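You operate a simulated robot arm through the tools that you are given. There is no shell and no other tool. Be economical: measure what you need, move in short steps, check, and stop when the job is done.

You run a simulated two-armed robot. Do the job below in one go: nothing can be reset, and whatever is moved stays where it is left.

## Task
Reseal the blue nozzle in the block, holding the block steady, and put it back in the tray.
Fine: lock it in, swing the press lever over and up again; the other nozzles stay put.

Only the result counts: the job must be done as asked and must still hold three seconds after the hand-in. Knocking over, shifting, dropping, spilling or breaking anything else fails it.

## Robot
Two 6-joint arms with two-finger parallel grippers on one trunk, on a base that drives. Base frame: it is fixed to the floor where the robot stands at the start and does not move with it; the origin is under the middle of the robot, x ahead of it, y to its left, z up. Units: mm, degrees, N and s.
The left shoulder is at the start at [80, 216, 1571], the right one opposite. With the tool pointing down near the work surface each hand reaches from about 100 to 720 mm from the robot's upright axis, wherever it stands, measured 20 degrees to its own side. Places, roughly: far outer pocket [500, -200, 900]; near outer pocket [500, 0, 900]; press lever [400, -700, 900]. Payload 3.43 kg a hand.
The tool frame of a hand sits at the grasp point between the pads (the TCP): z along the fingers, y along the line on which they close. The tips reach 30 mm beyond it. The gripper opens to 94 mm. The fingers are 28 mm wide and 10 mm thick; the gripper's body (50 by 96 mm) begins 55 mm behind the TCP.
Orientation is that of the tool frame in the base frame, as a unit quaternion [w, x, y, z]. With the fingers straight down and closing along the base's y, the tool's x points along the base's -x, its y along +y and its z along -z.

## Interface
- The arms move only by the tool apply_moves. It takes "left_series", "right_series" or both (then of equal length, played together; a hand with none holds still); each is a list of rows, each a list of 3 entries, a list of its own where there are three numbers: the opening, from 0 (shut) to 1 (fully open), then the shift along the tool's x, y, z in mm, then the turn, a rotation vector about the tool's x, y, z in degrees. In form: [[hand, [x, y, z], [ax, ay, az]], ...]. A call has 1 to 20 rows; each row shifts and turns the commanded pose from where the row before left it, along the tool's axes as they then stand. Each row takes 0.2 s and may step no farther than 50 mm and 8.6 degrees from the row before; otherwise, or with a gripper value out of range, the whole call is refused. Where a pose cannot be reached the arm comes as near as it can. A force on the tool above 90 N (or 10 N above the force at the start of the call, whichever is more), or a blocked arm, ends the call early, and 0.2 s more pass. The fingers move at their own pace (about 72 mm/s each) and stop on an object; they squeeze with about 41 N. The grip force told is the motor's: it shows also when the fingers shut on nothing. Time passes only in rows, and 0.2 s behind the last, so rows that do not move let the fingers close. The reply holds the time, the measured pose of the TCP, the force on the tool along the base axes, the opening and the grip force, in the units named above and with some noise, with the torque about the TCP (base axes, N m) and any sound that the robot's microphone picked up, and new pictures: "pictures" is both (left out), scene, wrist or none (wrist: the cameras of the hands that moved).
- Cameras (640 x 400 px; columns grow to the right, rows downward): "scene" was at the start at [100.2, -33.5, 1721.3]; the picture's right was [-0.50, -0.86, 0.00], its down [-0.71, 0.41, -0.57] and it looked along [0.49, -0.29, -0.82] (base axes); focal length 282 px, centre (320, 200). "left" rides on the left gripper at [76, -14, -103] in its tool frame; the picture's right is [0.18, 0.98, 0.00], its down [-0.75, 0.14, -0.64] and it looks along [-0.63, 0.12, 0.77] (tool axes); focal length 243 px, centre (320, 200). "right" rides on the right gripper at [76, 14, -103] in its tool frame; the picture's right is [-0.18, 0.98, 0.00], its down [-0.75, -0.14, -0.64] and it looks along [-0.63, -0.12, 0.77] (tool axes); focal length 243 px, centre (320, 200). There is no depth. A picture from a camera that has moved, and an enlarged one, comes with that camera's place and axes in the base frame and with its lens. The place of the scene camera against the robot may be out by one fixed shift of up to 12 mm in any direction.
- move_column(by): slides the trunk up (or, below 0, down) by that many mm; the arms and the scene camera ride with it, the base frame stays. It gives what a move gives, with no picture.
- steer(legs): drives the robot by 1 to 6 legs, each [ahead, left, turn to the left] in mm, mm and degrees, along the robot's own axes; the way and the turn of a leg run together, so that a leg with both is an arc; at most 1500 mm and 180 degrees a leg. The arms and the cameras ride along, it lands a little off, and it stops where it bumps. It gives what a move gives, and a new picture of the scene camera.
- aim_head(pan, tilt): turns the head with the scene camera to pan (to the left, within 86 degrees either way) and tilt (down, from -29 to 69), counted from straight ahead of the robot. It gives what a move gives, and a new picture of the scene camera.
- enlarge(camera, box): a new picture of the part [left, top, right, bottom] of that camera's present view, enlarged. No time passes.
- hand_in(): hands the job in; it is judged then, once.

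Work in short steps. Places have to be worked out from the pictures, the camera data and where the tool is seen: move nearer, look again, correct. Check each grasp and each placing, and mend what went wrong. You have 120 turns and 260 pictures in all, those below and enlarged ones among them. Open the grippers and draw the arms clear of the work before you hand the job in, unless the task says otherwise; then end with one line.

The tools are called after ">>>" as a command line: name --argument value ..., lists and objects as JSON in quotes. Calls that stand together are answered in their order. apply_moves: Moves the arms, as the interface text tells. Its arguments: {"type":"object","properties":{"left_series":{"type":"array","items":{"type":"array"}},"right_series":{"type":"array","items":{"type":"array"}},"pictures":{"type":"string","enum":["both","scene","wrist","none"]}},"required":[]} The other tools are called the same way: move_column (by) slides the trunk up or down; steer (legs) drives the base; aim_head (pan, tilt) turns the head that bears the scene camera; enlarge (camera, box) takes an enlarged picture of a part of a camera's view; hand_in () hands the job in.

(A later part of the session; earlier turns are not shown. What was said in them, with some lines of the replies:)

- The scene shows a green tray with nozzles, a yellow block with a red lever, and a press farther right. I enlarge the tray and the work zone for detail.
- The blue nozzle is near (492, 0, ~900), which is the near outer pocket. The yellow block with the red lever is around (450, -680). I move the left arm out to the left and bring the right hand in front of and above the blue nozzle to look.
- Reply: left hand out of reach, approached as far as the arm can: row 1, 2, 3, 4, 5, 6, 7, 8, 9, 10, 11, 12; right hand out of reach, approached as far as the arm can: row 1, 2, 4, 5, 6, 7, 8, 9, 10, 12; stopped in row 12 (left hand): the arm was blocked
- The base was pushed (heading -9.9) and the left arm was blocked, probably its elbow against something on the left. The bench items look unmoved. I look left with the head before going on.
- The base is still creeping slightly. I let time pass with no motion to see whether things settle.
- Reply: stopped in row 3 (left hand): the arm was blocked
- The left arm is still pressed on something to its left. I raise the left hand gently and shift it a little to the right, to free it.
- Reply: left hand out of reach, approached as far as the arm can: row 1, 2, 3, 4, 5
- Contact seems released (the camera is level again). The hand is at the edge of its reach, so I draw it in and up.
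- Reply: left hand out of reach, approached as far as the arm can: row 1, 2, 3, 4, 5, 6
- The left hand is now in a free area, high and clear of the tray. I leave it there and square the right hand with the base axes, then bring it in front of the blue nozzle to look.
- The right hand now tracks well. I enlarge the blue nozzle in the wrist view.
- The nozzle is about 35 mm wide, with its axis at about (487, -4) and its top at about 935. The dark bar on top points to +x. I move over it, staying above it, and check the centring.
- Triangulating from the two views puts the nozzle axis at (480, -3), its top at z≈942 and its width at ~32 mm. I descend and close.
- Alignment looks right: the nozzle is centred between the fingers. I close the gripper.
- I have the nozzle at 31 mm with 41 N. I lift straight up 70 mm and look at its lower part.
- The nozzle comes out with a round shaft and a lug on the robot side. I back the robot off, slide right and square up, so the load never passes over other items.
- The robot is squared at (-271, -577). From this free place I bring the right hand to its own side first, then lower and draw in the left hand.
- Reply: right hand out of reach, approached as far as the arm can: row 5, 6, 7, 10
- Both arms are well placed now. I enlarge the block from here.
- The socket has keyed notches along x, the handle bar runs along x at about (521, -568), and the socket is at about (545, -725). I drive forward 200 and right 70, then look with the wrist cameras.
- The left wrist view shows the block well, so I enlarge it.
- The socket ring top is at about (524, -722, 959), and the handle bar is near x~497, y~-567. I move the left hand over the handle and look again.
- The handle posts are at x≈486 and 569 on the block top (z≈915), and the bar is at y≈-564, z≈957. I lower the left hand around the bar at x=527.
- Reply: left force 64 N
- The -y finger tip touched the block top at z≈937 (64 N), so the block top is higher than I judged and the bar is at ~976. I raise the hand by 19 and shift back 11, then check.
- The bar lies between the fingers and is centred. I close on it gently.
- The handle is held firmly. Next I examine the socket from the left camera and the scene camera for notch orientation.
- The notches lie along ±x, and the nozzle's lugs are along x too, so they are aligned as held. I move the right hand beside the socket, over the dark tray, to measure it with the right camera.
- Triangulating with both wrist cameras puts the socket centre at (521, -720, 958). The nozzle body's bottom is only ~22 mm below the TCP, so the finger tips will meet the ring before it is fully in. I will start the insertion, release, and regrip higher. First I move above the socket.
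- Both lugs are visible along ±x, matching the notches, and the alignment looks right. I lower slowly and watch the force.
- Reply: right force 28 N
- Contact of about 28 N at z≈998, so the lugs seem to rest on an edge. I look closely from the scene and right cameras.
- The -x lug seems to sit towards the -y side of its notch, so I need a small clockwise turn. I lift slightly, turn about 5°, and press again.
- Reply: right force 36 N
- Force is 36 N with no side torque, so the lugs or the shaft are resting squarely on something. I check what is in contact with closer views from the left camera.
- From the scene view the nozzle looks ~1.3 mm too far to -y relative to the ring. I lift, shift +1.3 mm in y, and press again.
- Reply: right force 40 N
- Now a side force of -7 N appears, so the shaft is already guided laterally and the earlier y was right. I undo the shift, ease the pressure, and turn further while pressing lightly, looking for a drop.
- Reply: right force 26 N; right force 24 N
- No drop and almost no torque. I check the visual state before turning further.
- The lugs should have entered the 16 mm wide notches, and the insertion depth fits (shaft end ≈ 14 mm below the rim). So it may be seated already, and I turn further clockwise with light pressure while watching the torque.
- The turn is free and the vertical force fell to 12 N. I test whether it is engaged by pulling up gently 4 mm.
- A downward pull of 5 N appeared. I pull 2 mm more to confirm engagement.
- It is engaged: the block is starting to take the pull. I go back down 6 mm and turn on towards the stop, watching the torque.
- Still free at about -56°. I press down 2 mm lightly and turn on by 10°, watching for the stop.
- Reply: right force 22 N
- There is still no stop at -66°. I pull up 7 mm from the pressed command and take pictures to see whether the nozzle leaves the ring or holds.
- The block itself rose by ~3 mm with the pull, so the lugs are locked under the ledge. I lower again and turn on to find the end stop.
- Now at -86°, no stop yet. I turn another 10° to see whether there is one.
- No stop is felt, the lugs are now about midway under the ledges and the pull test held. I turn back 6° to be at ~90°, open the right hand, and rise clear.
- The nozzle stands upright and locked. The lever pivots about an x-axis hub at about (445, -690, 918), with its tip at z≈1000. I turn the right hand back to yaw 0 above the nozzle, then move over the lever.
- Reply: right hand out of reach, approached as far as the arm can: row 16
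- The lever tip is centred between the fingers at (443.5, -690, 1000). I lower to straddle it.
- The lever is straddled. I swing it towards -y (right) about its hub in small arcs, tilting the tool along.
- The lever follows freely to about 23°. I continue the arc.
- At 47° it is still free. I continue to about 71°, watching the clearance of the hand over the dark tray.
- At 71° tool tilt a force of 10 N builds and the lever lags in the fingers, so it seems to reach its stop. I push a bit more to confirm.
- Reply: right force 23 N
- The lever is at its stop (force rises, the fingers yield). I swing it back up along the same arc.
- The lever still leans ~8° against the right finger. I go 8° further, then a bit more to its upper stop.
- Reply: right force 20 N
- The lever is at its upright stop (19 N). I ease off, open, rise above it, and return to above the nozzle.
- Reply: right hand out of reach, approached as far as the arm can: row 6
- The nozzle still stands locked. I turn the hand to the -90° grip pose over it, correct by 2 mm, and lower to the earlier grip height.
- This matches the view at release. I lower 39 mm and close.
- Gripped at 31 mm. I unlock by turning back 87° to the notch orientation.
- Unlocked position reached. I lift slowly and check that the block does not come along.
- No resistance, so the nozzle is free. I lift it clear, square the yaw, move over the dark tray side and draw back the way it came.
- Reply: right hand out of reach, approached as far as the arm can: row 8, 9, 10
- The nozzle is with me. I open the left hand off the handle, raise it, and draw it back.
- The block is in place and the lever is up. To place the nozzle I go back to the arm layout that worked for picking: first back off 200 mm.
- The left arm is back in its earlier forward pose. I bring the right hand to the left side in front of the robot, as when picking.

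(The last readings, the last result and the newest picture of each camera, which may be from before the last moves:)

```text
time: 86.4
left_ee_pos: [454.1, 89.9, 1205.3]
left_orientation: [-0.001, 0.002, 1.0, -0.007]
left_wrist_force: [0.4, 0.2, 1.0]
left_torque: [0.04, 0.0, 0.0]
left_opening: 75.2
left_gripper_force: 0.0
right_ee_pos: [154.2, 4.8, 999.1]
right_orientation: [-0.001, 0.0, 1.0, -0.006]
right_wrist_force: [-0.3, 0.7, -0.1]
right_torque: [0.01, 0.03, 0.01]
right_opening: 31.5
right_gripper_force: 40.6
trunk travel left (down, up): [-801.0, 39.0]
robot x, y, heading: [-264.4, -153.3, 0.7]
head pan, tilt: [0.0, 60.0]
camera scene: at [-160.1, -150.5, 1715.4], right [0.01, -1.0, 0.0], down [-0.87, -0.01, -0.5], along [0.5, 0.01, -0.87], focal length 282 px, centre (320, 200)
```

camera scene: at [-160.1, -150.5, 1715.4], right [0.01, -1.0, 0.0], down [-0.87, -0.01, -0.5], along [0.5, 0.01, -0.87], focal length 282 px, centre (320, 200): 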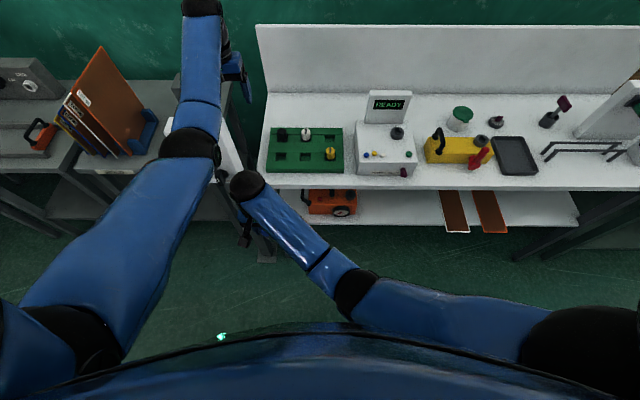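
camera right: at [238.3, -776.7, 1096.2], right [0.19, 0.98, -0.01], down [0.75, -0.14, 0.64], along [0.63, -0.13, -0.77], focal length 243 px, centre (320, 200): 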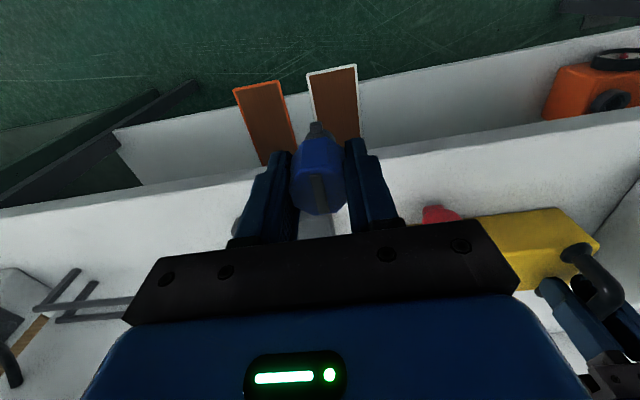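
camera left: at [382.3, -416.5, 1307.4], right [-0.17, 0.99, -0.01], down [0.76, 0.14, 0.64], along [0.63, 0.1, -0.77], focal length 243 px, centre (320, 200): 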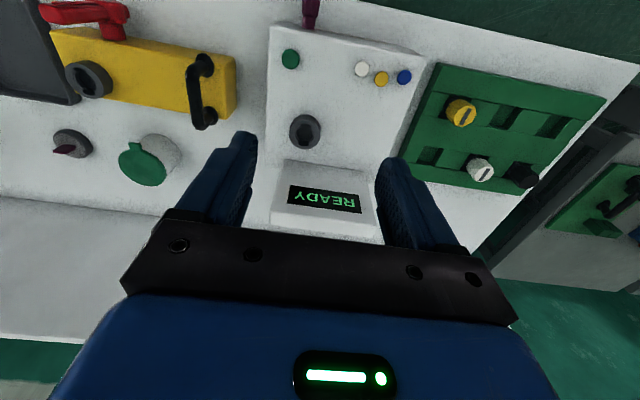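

Clear. I drive forward 290 mm, a touch to the right.

>>> steer --legs '[[290, -10, 0]]'

>>> apply_moves --right_series '[[0, [0, 0, 0], [0, 0, 0]]]' --pictures "wrist"

```text
time: 88.5
left_ee_pos: [744.0, 81.0, 1206.4]
left_orientation: [0.0, 0.004, 1.0, -0.009]
left_wrist_force: [-0.4, 0.2, -0.4]
left_torque: [-0.02, 0.0, 0.04]
left_opening: 75.3
left_gripper_force: 0.0
right_ee_pos: [446.5, -5.3, 1001.5]
right_orientation: [0.0, 0.002, 1.0, -0.006]
right_wrist_force: [-1.2, -0.3, -0.6]
right_torque: [0.01, -0.06, -0.01]
right_opening: 31.3
right_gripper_force: 41.1
trunk travel left (down, up): [-801.0, 39.0]
robot x, y, heading: [29.1, -160.4, 0.3]
head pan, tilt: [0.0, 60.0]
camera scene: at [128.4, -156.3, 1715.7], right [0.0, -1.0, 0.0], down [-0.86, 0.0, -0.5], along [0.5, 0.0, -0.86], focal length 282 px, centre (320, 200)
```

scene: 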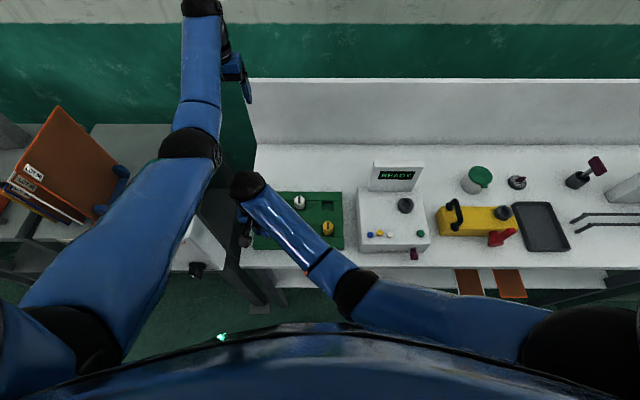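

```text
time: 88.8
left_ee_pos: [748.7, 79.5, 1204.3]
left_orientation: [-0.001, 0.004, 1.0, -0.008]
left_wrist_force: [0.1, -0.6, -0.1]
left_torque: [0.0, -0.01, -0.01]
left_opening: 75.0
left_gripper_force: 0.2
right_ee_pos: [449.1, -5.8, 999.5]
right_orientation: [-0.001, 0.002, 1.0, -0.006]
right_wrist_force: [-0.3, -0.3, 0.3]
right_torque: [-0.02, 0.01, -0.03]
right_opening: 31.2
right_gripper_force: 40.9
trunk travel left (down, up): [-801.0, 39.0]
robot x, y, heading: [27.6, -163.0, 0.2]
head pan, tilt: [0.0, 60.0]
camera right: at [374.9, 10.0, 1102.3], right [0.19, 0.98, -0.01], down [0.75, -0.14, 0.64], along [0.63, -0.13, -0.77], focal length 243 px, centre (320, 200)
```

right: 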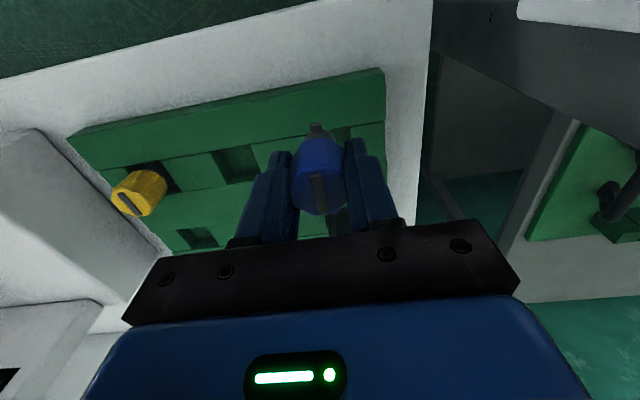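

I move to directly over the empty pocket (480.5, -2.5) and compare with the earlier lift-off view.

>>> apply_moves --right_series '[[0, [-15.5, 1.5, -6], [0, 0, 0]], [0, [-15.5, 1.5, -6], [0, 0, 0]], [0, [0, 0, 0], [0, 0, 0]]]' --pictures "wrist"

>>> enlarge --camera "right" --box '[200, 40, 460, 240]'

```text
time: 89.7
left_ee_pos: [747.2, 79.8, 1204.5]
left_orientation: [0.0, 0.005, 1.0, -0.008]
left_wrist_force: [0.2, 0.9, -0.1]
left_torque: [-0.01, -0.02, 0.02]
left_opening: 75.0
left_gripper_force: 0.2
right_ee_pos: [479.2, -2.8, 1012.0]
right_orientation: [0.0, 0.003, 1.0, -0.006]
right_wrist_force: [-0.4, 0.3, -0.7]
right_torque: [-0.04, -0.02, -0.02]
right_opening: 31.2
right_gripper_force: 41.3
trunk travel left (down, up): [-801.0, 39.0]
robot x, y, heading: [28.7, -157.3, 0.1]
head pan, tilt: [0.0, 60.0]
camera right: at [404.6, 12.8, 1113.9], right [0.19, 0.98, -0.01], down [0.75, -0.14, 0.64], along [0.63, -0.13, -0.77], focal length 243 px, centre (320, 200)
```

right: 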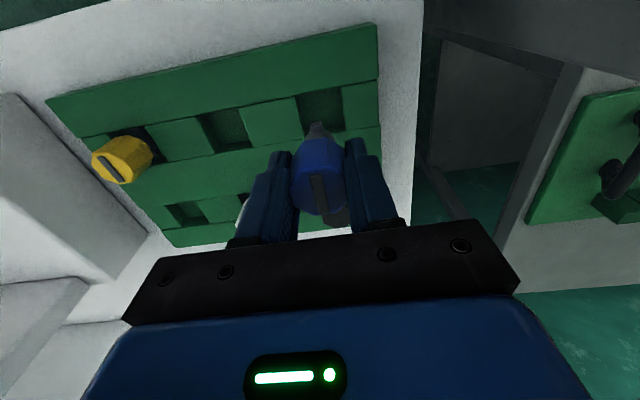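

```text
2.00 times, centred on (330, 140) of right
camera zoom: at [404.6, 12.8, 1113.9], right [0.19, 0.98, -0.01], down [0.75, -0.14, 0.64], along [0.63, -0.13, -0.77], focal length 485 px, centre (300, 320)
```

zoom: 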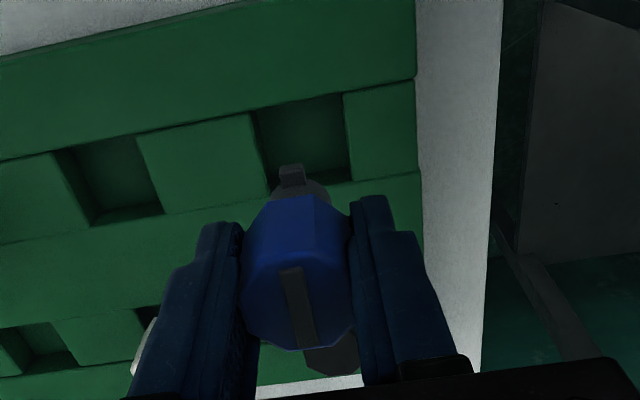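

The view nearly matches the lift-off view. I lower to the original depth, slowly at the end.

>>> apply_moves --right_series '[[0, [-0.8, 0.5, 20], [0, 0, 0]], [0, [0, 0, 20], [0, 0, 0]], [0, [0, 0, 14], [0, 0, 0]], [0, [0, 0, 8], [0, 0, 0]], [0, [0, 0, 5], [0, 0, 0]], [0, [0, 0, 3], [0, 0, 0]], [0, [0, 0, 0], [0, 0, 0]]]' --pictures "wrist"

```text
time: 91.2
left_ee_pos: [746.8, 78.8, 1205.1]
left_orientation: [-0.002, 0.005, 1.0, -0.008]
left_wrist_force: [0.7, -0.2, -0.2]
left_torque: [-0.02, 0.0, 0.02]
left_opening: 75.1
left_gripper_force: 0.1
right_ee_pos: [480.6, -2.5, 941.7]
right_orientation: [0.0, 0.003, 1.0, -0.005]
right_wrist_force: [0.6, 0.7, -0.4]
right_torque: [-0.05, 0.05, 0.0]
right_opening: 31.1
right_gripper_force: 41.0
trunk travel left (down, up): [-801.0, 39.0]
robot x, y, heading: [25.6, -161.4, 0.2]
head pan, tilt: [0.0, 60.0]
camera right: at [405.4, 12.2, 1044.4], right [0.19, 0.98, -0.01], down [0.75, -0.14, 0.64], along [0.63, -0.13, -0.77], focal length 243 px, centre (320, 200)
```

right: 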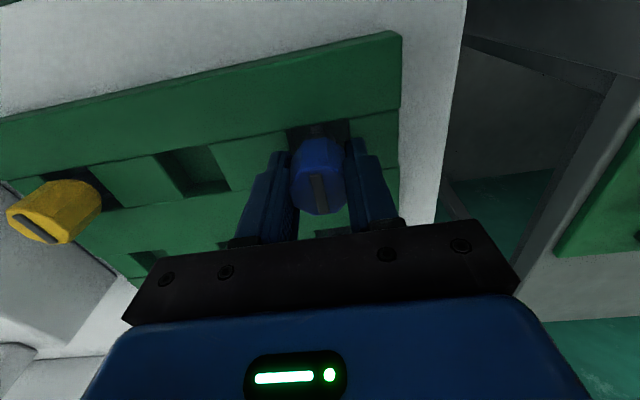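

It is in the pocket with no contact yet. I lower in 1.5 mm steps until it touches the floor.

>>> apply_moves --right_series '[[0, [0, 0, 1.5], [0, 0, 0]], [0, [0, 0, 1.5], [0, 0, 0]], [0, [0, 0, 1], [0, 0, 0]], [0, [0, 0, 0], [0, 0, 0]]]' --pictures "none"

```text
time: 92.2
left_ee_pos: [746.8, 80.1, 1204.7]
left_orientation: [0.0, 0.005, 1.0, -0.008]
left_wrist_force: [0.0, -0.5, -0.4]
left_torque: [-0.02, -0.02, -0.01]
left_opening: 75.1
left_gripper_force: 0.1
right_ee_pos: [481.1, -2.4, 938.7]
right_orientation: [-0.001, 0.003, 1.0, -0.006]
right_wrist_force: [0.3, 1.2, -0.2]
right_torque: [0.03, -0.01, -0.03]
right_opening: 31.2
right_gripper_force: 41.1
trunk travel left (down, up): [-801.0, 39.0]
robot x, y, heading: [28.6, -158.4, 0.1]
head pan, tilt: [0.0, 60.0]
```

No contact yet. I go down another 3 mm in 1 mm steps.

>>> apply_moves --right_series '[[0, [0, 0, 1], [0, 0, 0]], [0, [0, 0, 1], [0, 0, 0]], [0, [0, 0, 1], [0, 0, 0]], [0, [0, 0, 0], [0, 0, 0]]]' --pictures "none"

```text
time: 93.2
left_ee_pos: [746.5, 78.6, 1206.6]
left_orientation: [0.0, 0.005, 1.0, -0.008]
left_wrist_force: [1.0, -0.5, 0.1]
left_torque: [-0.02, 0.03, 0.01]
left_opening: 74.9
left_gripper_force: 0.1
right_ee_pos: [480.7, -2.1, 937.9]
right_orientation: [0.001, 0.002, 1.0, -0.005]
right_wrist_force: [-0.5, -0.7, 18.8]
right_torque: [0.0, -0.06, -0.01]
right_opening: 31.0
right_gripper_force: 40.9
trunk travel left (down, up): [-801.0, 39.0]
robot x, y, heading: [30.9, -161.1, 0.1]
head pan, tilt: [0.0, 60.0]
```

It is seated on the floor at z≈937.5. I relieve the pressure, open, and rise.

>>> apply_moves --right_series '[[0, [0, 0, -1.5], [0, 0, 0]], [0.4, [0, 0, 0], [0, 0, 0]], [0.7, [0, 0, 0], [0, 0, 0]], [0.7, [0, 0, 0], [0, 0, 0]], [0.7, [0, 0, -10], [0, 0, 0]], [0.7, [0, 0, -20], [0, 0, 0]], [0.7, [0, 0, -25], [0, 0, 0]], [0.7, [0, 0, 0], [0, 0, 0]]]'

>>> enlarge --camera "right" --box '[160, 20, 460, 240]'

```text
time: 95.0
left_ee_pos: [747.2, 80.5, 1204.3]
left_orientation: [-0.001, 0.005, 1.0, -0.008]
left_wrist_force: [-0.1, 0.1, 0.7]
left_torque: [-0.01, -0.02, 0.0]
left_opening: 75.2
left_gripper_force: 0.1
right_ee_pos: [480.8, -3.0, 990.2]
right_orientation: [-0.001, 0.002, 1.0, -0.005]
right_wrist_force: [0.2, -0.3, -0.8]
right_torque: [0.0, 0.01, 0.01]
right_opening: 65.9
right_gripper_force: 0.0
trunk travel left (down, up): [-801.0, 39.0]
robot x, y, heading: [27.4, -161.1, -0.0]
head pan, tilt: [0.0, 60.0]
camera scene: at [132.8, -156.1, 1715.4], right [0.0, -1.0, 0.0], down [-0.87, 0.0, -0.5], along [0.5, 0.0, -0.87], focal length 282 px, centre (320, 200)
camera right: at [405.5, 12.8, 1093.5], right [0.19, 0.98, -0.01], down [0.75, -0.14, 0.64], along [0.63, -0.13, -0.77], focal length 243 px, centre (320, 200)
```

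scene: 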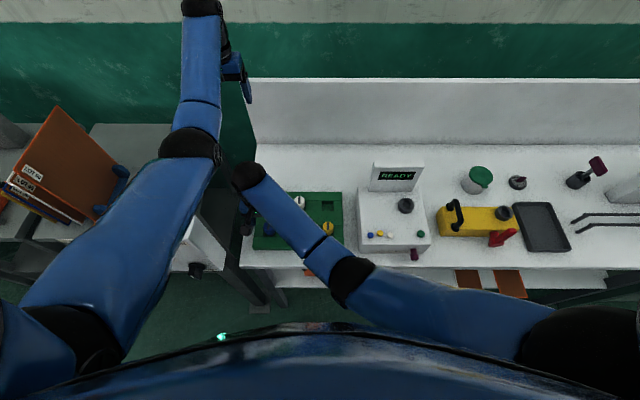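
right: 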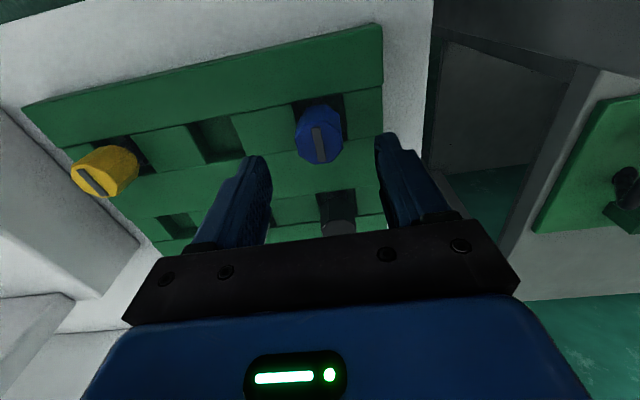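

```text
1.82 times, centred on (310, 130) of right
camera zoom: at [405.5, 12.8, 1093.5], right [0.19, 0.98, -0.01], down [0.75, -0.14, 0.64], along [0.63, -0.13, -0.77], focal length 441 px, centre (338, 327)
```

zoom: 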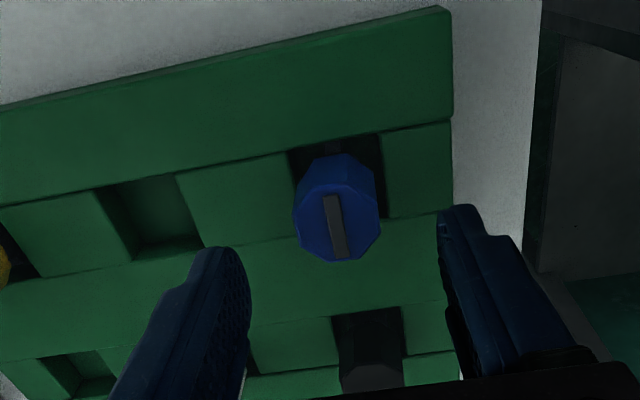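

The blue nozzle stands upright in its pocket. I back the robot off 280 mm to clear the arms and take a final look at everything.

>>> steer --legs '[[-280, -20, 0]]'

>>> enlarge --camera "scene" --box '[250, 80, 530, 200]'

>>> aim_head --pan 60 --tilt 35

```text
time: 97.0
left_ee_pos: [468.3, 61.6, 1203.0]
left_orientation: [-0.003, 0.004, 1.0, -0.009]
left_wrist_force: [-0.6, -0.2, 0.4]
left_torque: [-0.01, 0.04, -0.02]
left_opening: 75.3
left_gripper_force: 0.0
right_ee_pos: [201.6, -21.7, 989.5]
right_orientation: [-0.001, 0.001, 1.0, -0.006]
right_wrist_force: [-0.4, -0.1, 0.3]
right_torque: [0.0, 0.03, 0.01]
right_opening: 66.0
right_gripper_force: 0.1
trunk travel left (down, up): [-801.0, 39.0]
robot x, y, heading: [-251.7, -179.9, 0.5]
head pan, tilt: [0.0, 60.0]
camera scene: at [-143.4, -176.4, 1715.0], right [0.01, -1.0, 0.0], down [-0.87, -0.01, -0.5], along [0.5, 0.0, -0.87], focal length 282 px, centre (320, 200)
```

scene: 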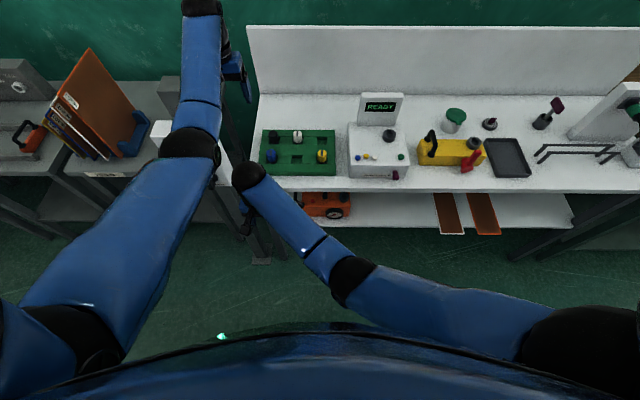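

```text
2.29 times, centred on (390, 140) of scene
camera zoom: at [-143.4, -176.4, 1715.0], right [0.01, -1.0, 0.0], down [-0.87, -0.01, -0.5], along [0.5, 0.0, -0.87], focal length 644 px, centre (160, 337)
```

zoom: 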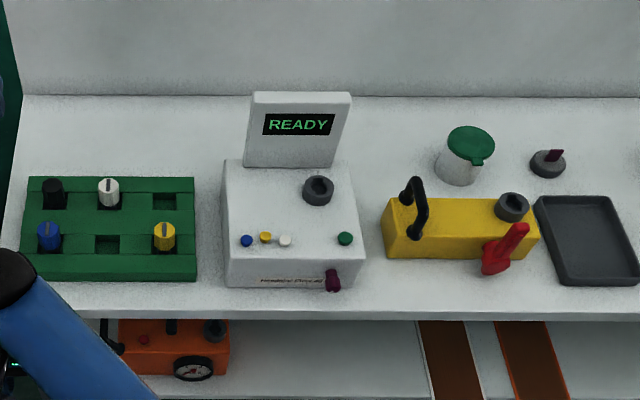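

```text
time: 98.3
left_ee_pos: [465.1, 60.8, 1203.7]
left_orientation: [-0.001, 0.004, 1.0, -0.007]
left_wrist_force: [-0.1, -0.5, 0.4]
left_torque: [0.01, 0.04, 0.02]
left_opening: 75.3
left_gripper_force: 0.0
right_ee_pos: [199.8, -22.2, 989.9]
right_orientation: [-0.001, 0.001, 1.0, -0.005]
right_wrist_force: [-0.1, 0.0, 0.3]
right_torque: [-0.02, 0.02, 0.02]
right_opening: 65.8
right_gripper_force: 0.1
trunk travel left (down, up): [-801.0, 39.0]
robot x, y, heading: [-247.3, -181.1, 0.4]
head pan, tilt: [60.0, 35.0]
camera scene: at [-170.1, -100.7, 1749.6], right [0.87, -0.49, 0.0], down [-0.28, -0.5, -0.82], along [0.4, 0.71, -0.57], focal length 282 px, centre (320, 200)
```

scene: 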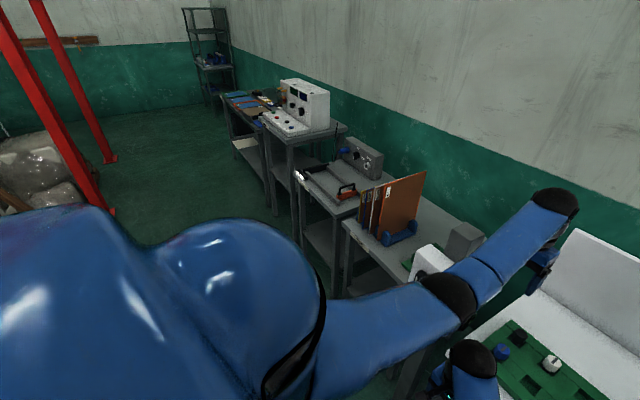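

The bench is as it should be: blue back in its pocket, lever upright, block in place. I check the neighbouring table once for the early contact.

>>> enlarge --camera "scene" --box '[330, 160, 500, 300]'

```text
2.86 times, centred on (415, 230) of scene
camera zoom: at [-170.1, -100.7, 1749.6], right [0.87, -0.49, 0.0], down [-0.28, -0.5, -0.82], along [0.4, 0.71, -0.57], focal length 805 px, centre (49, 114)
```

zoom: 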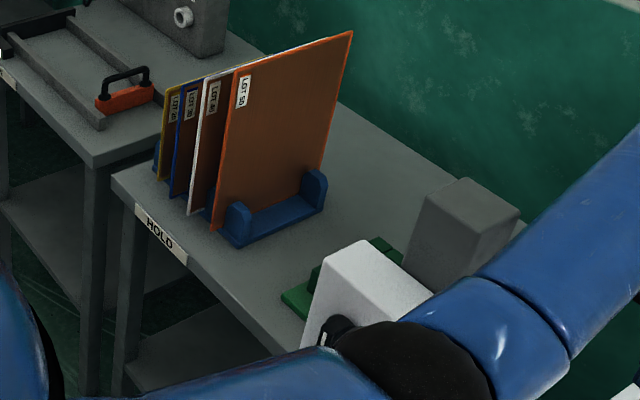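

The neighbouring table's items stand upright and both hands are open and clear of the work. I hand in.

>>> hand_in

```text
The job is handed in.
```

The blue nozzle was locked in the block, the press lever was swung over to its stop and back up, and the nozzle was put back in its own pocket. I handed the job in. No stop or click marked the lock, so I turned it about 90° and a pull test held. Early on, the left arm bumped something to its left and shifted the base; afterwards nothing on the bench or the neighbouring table looked out of place.
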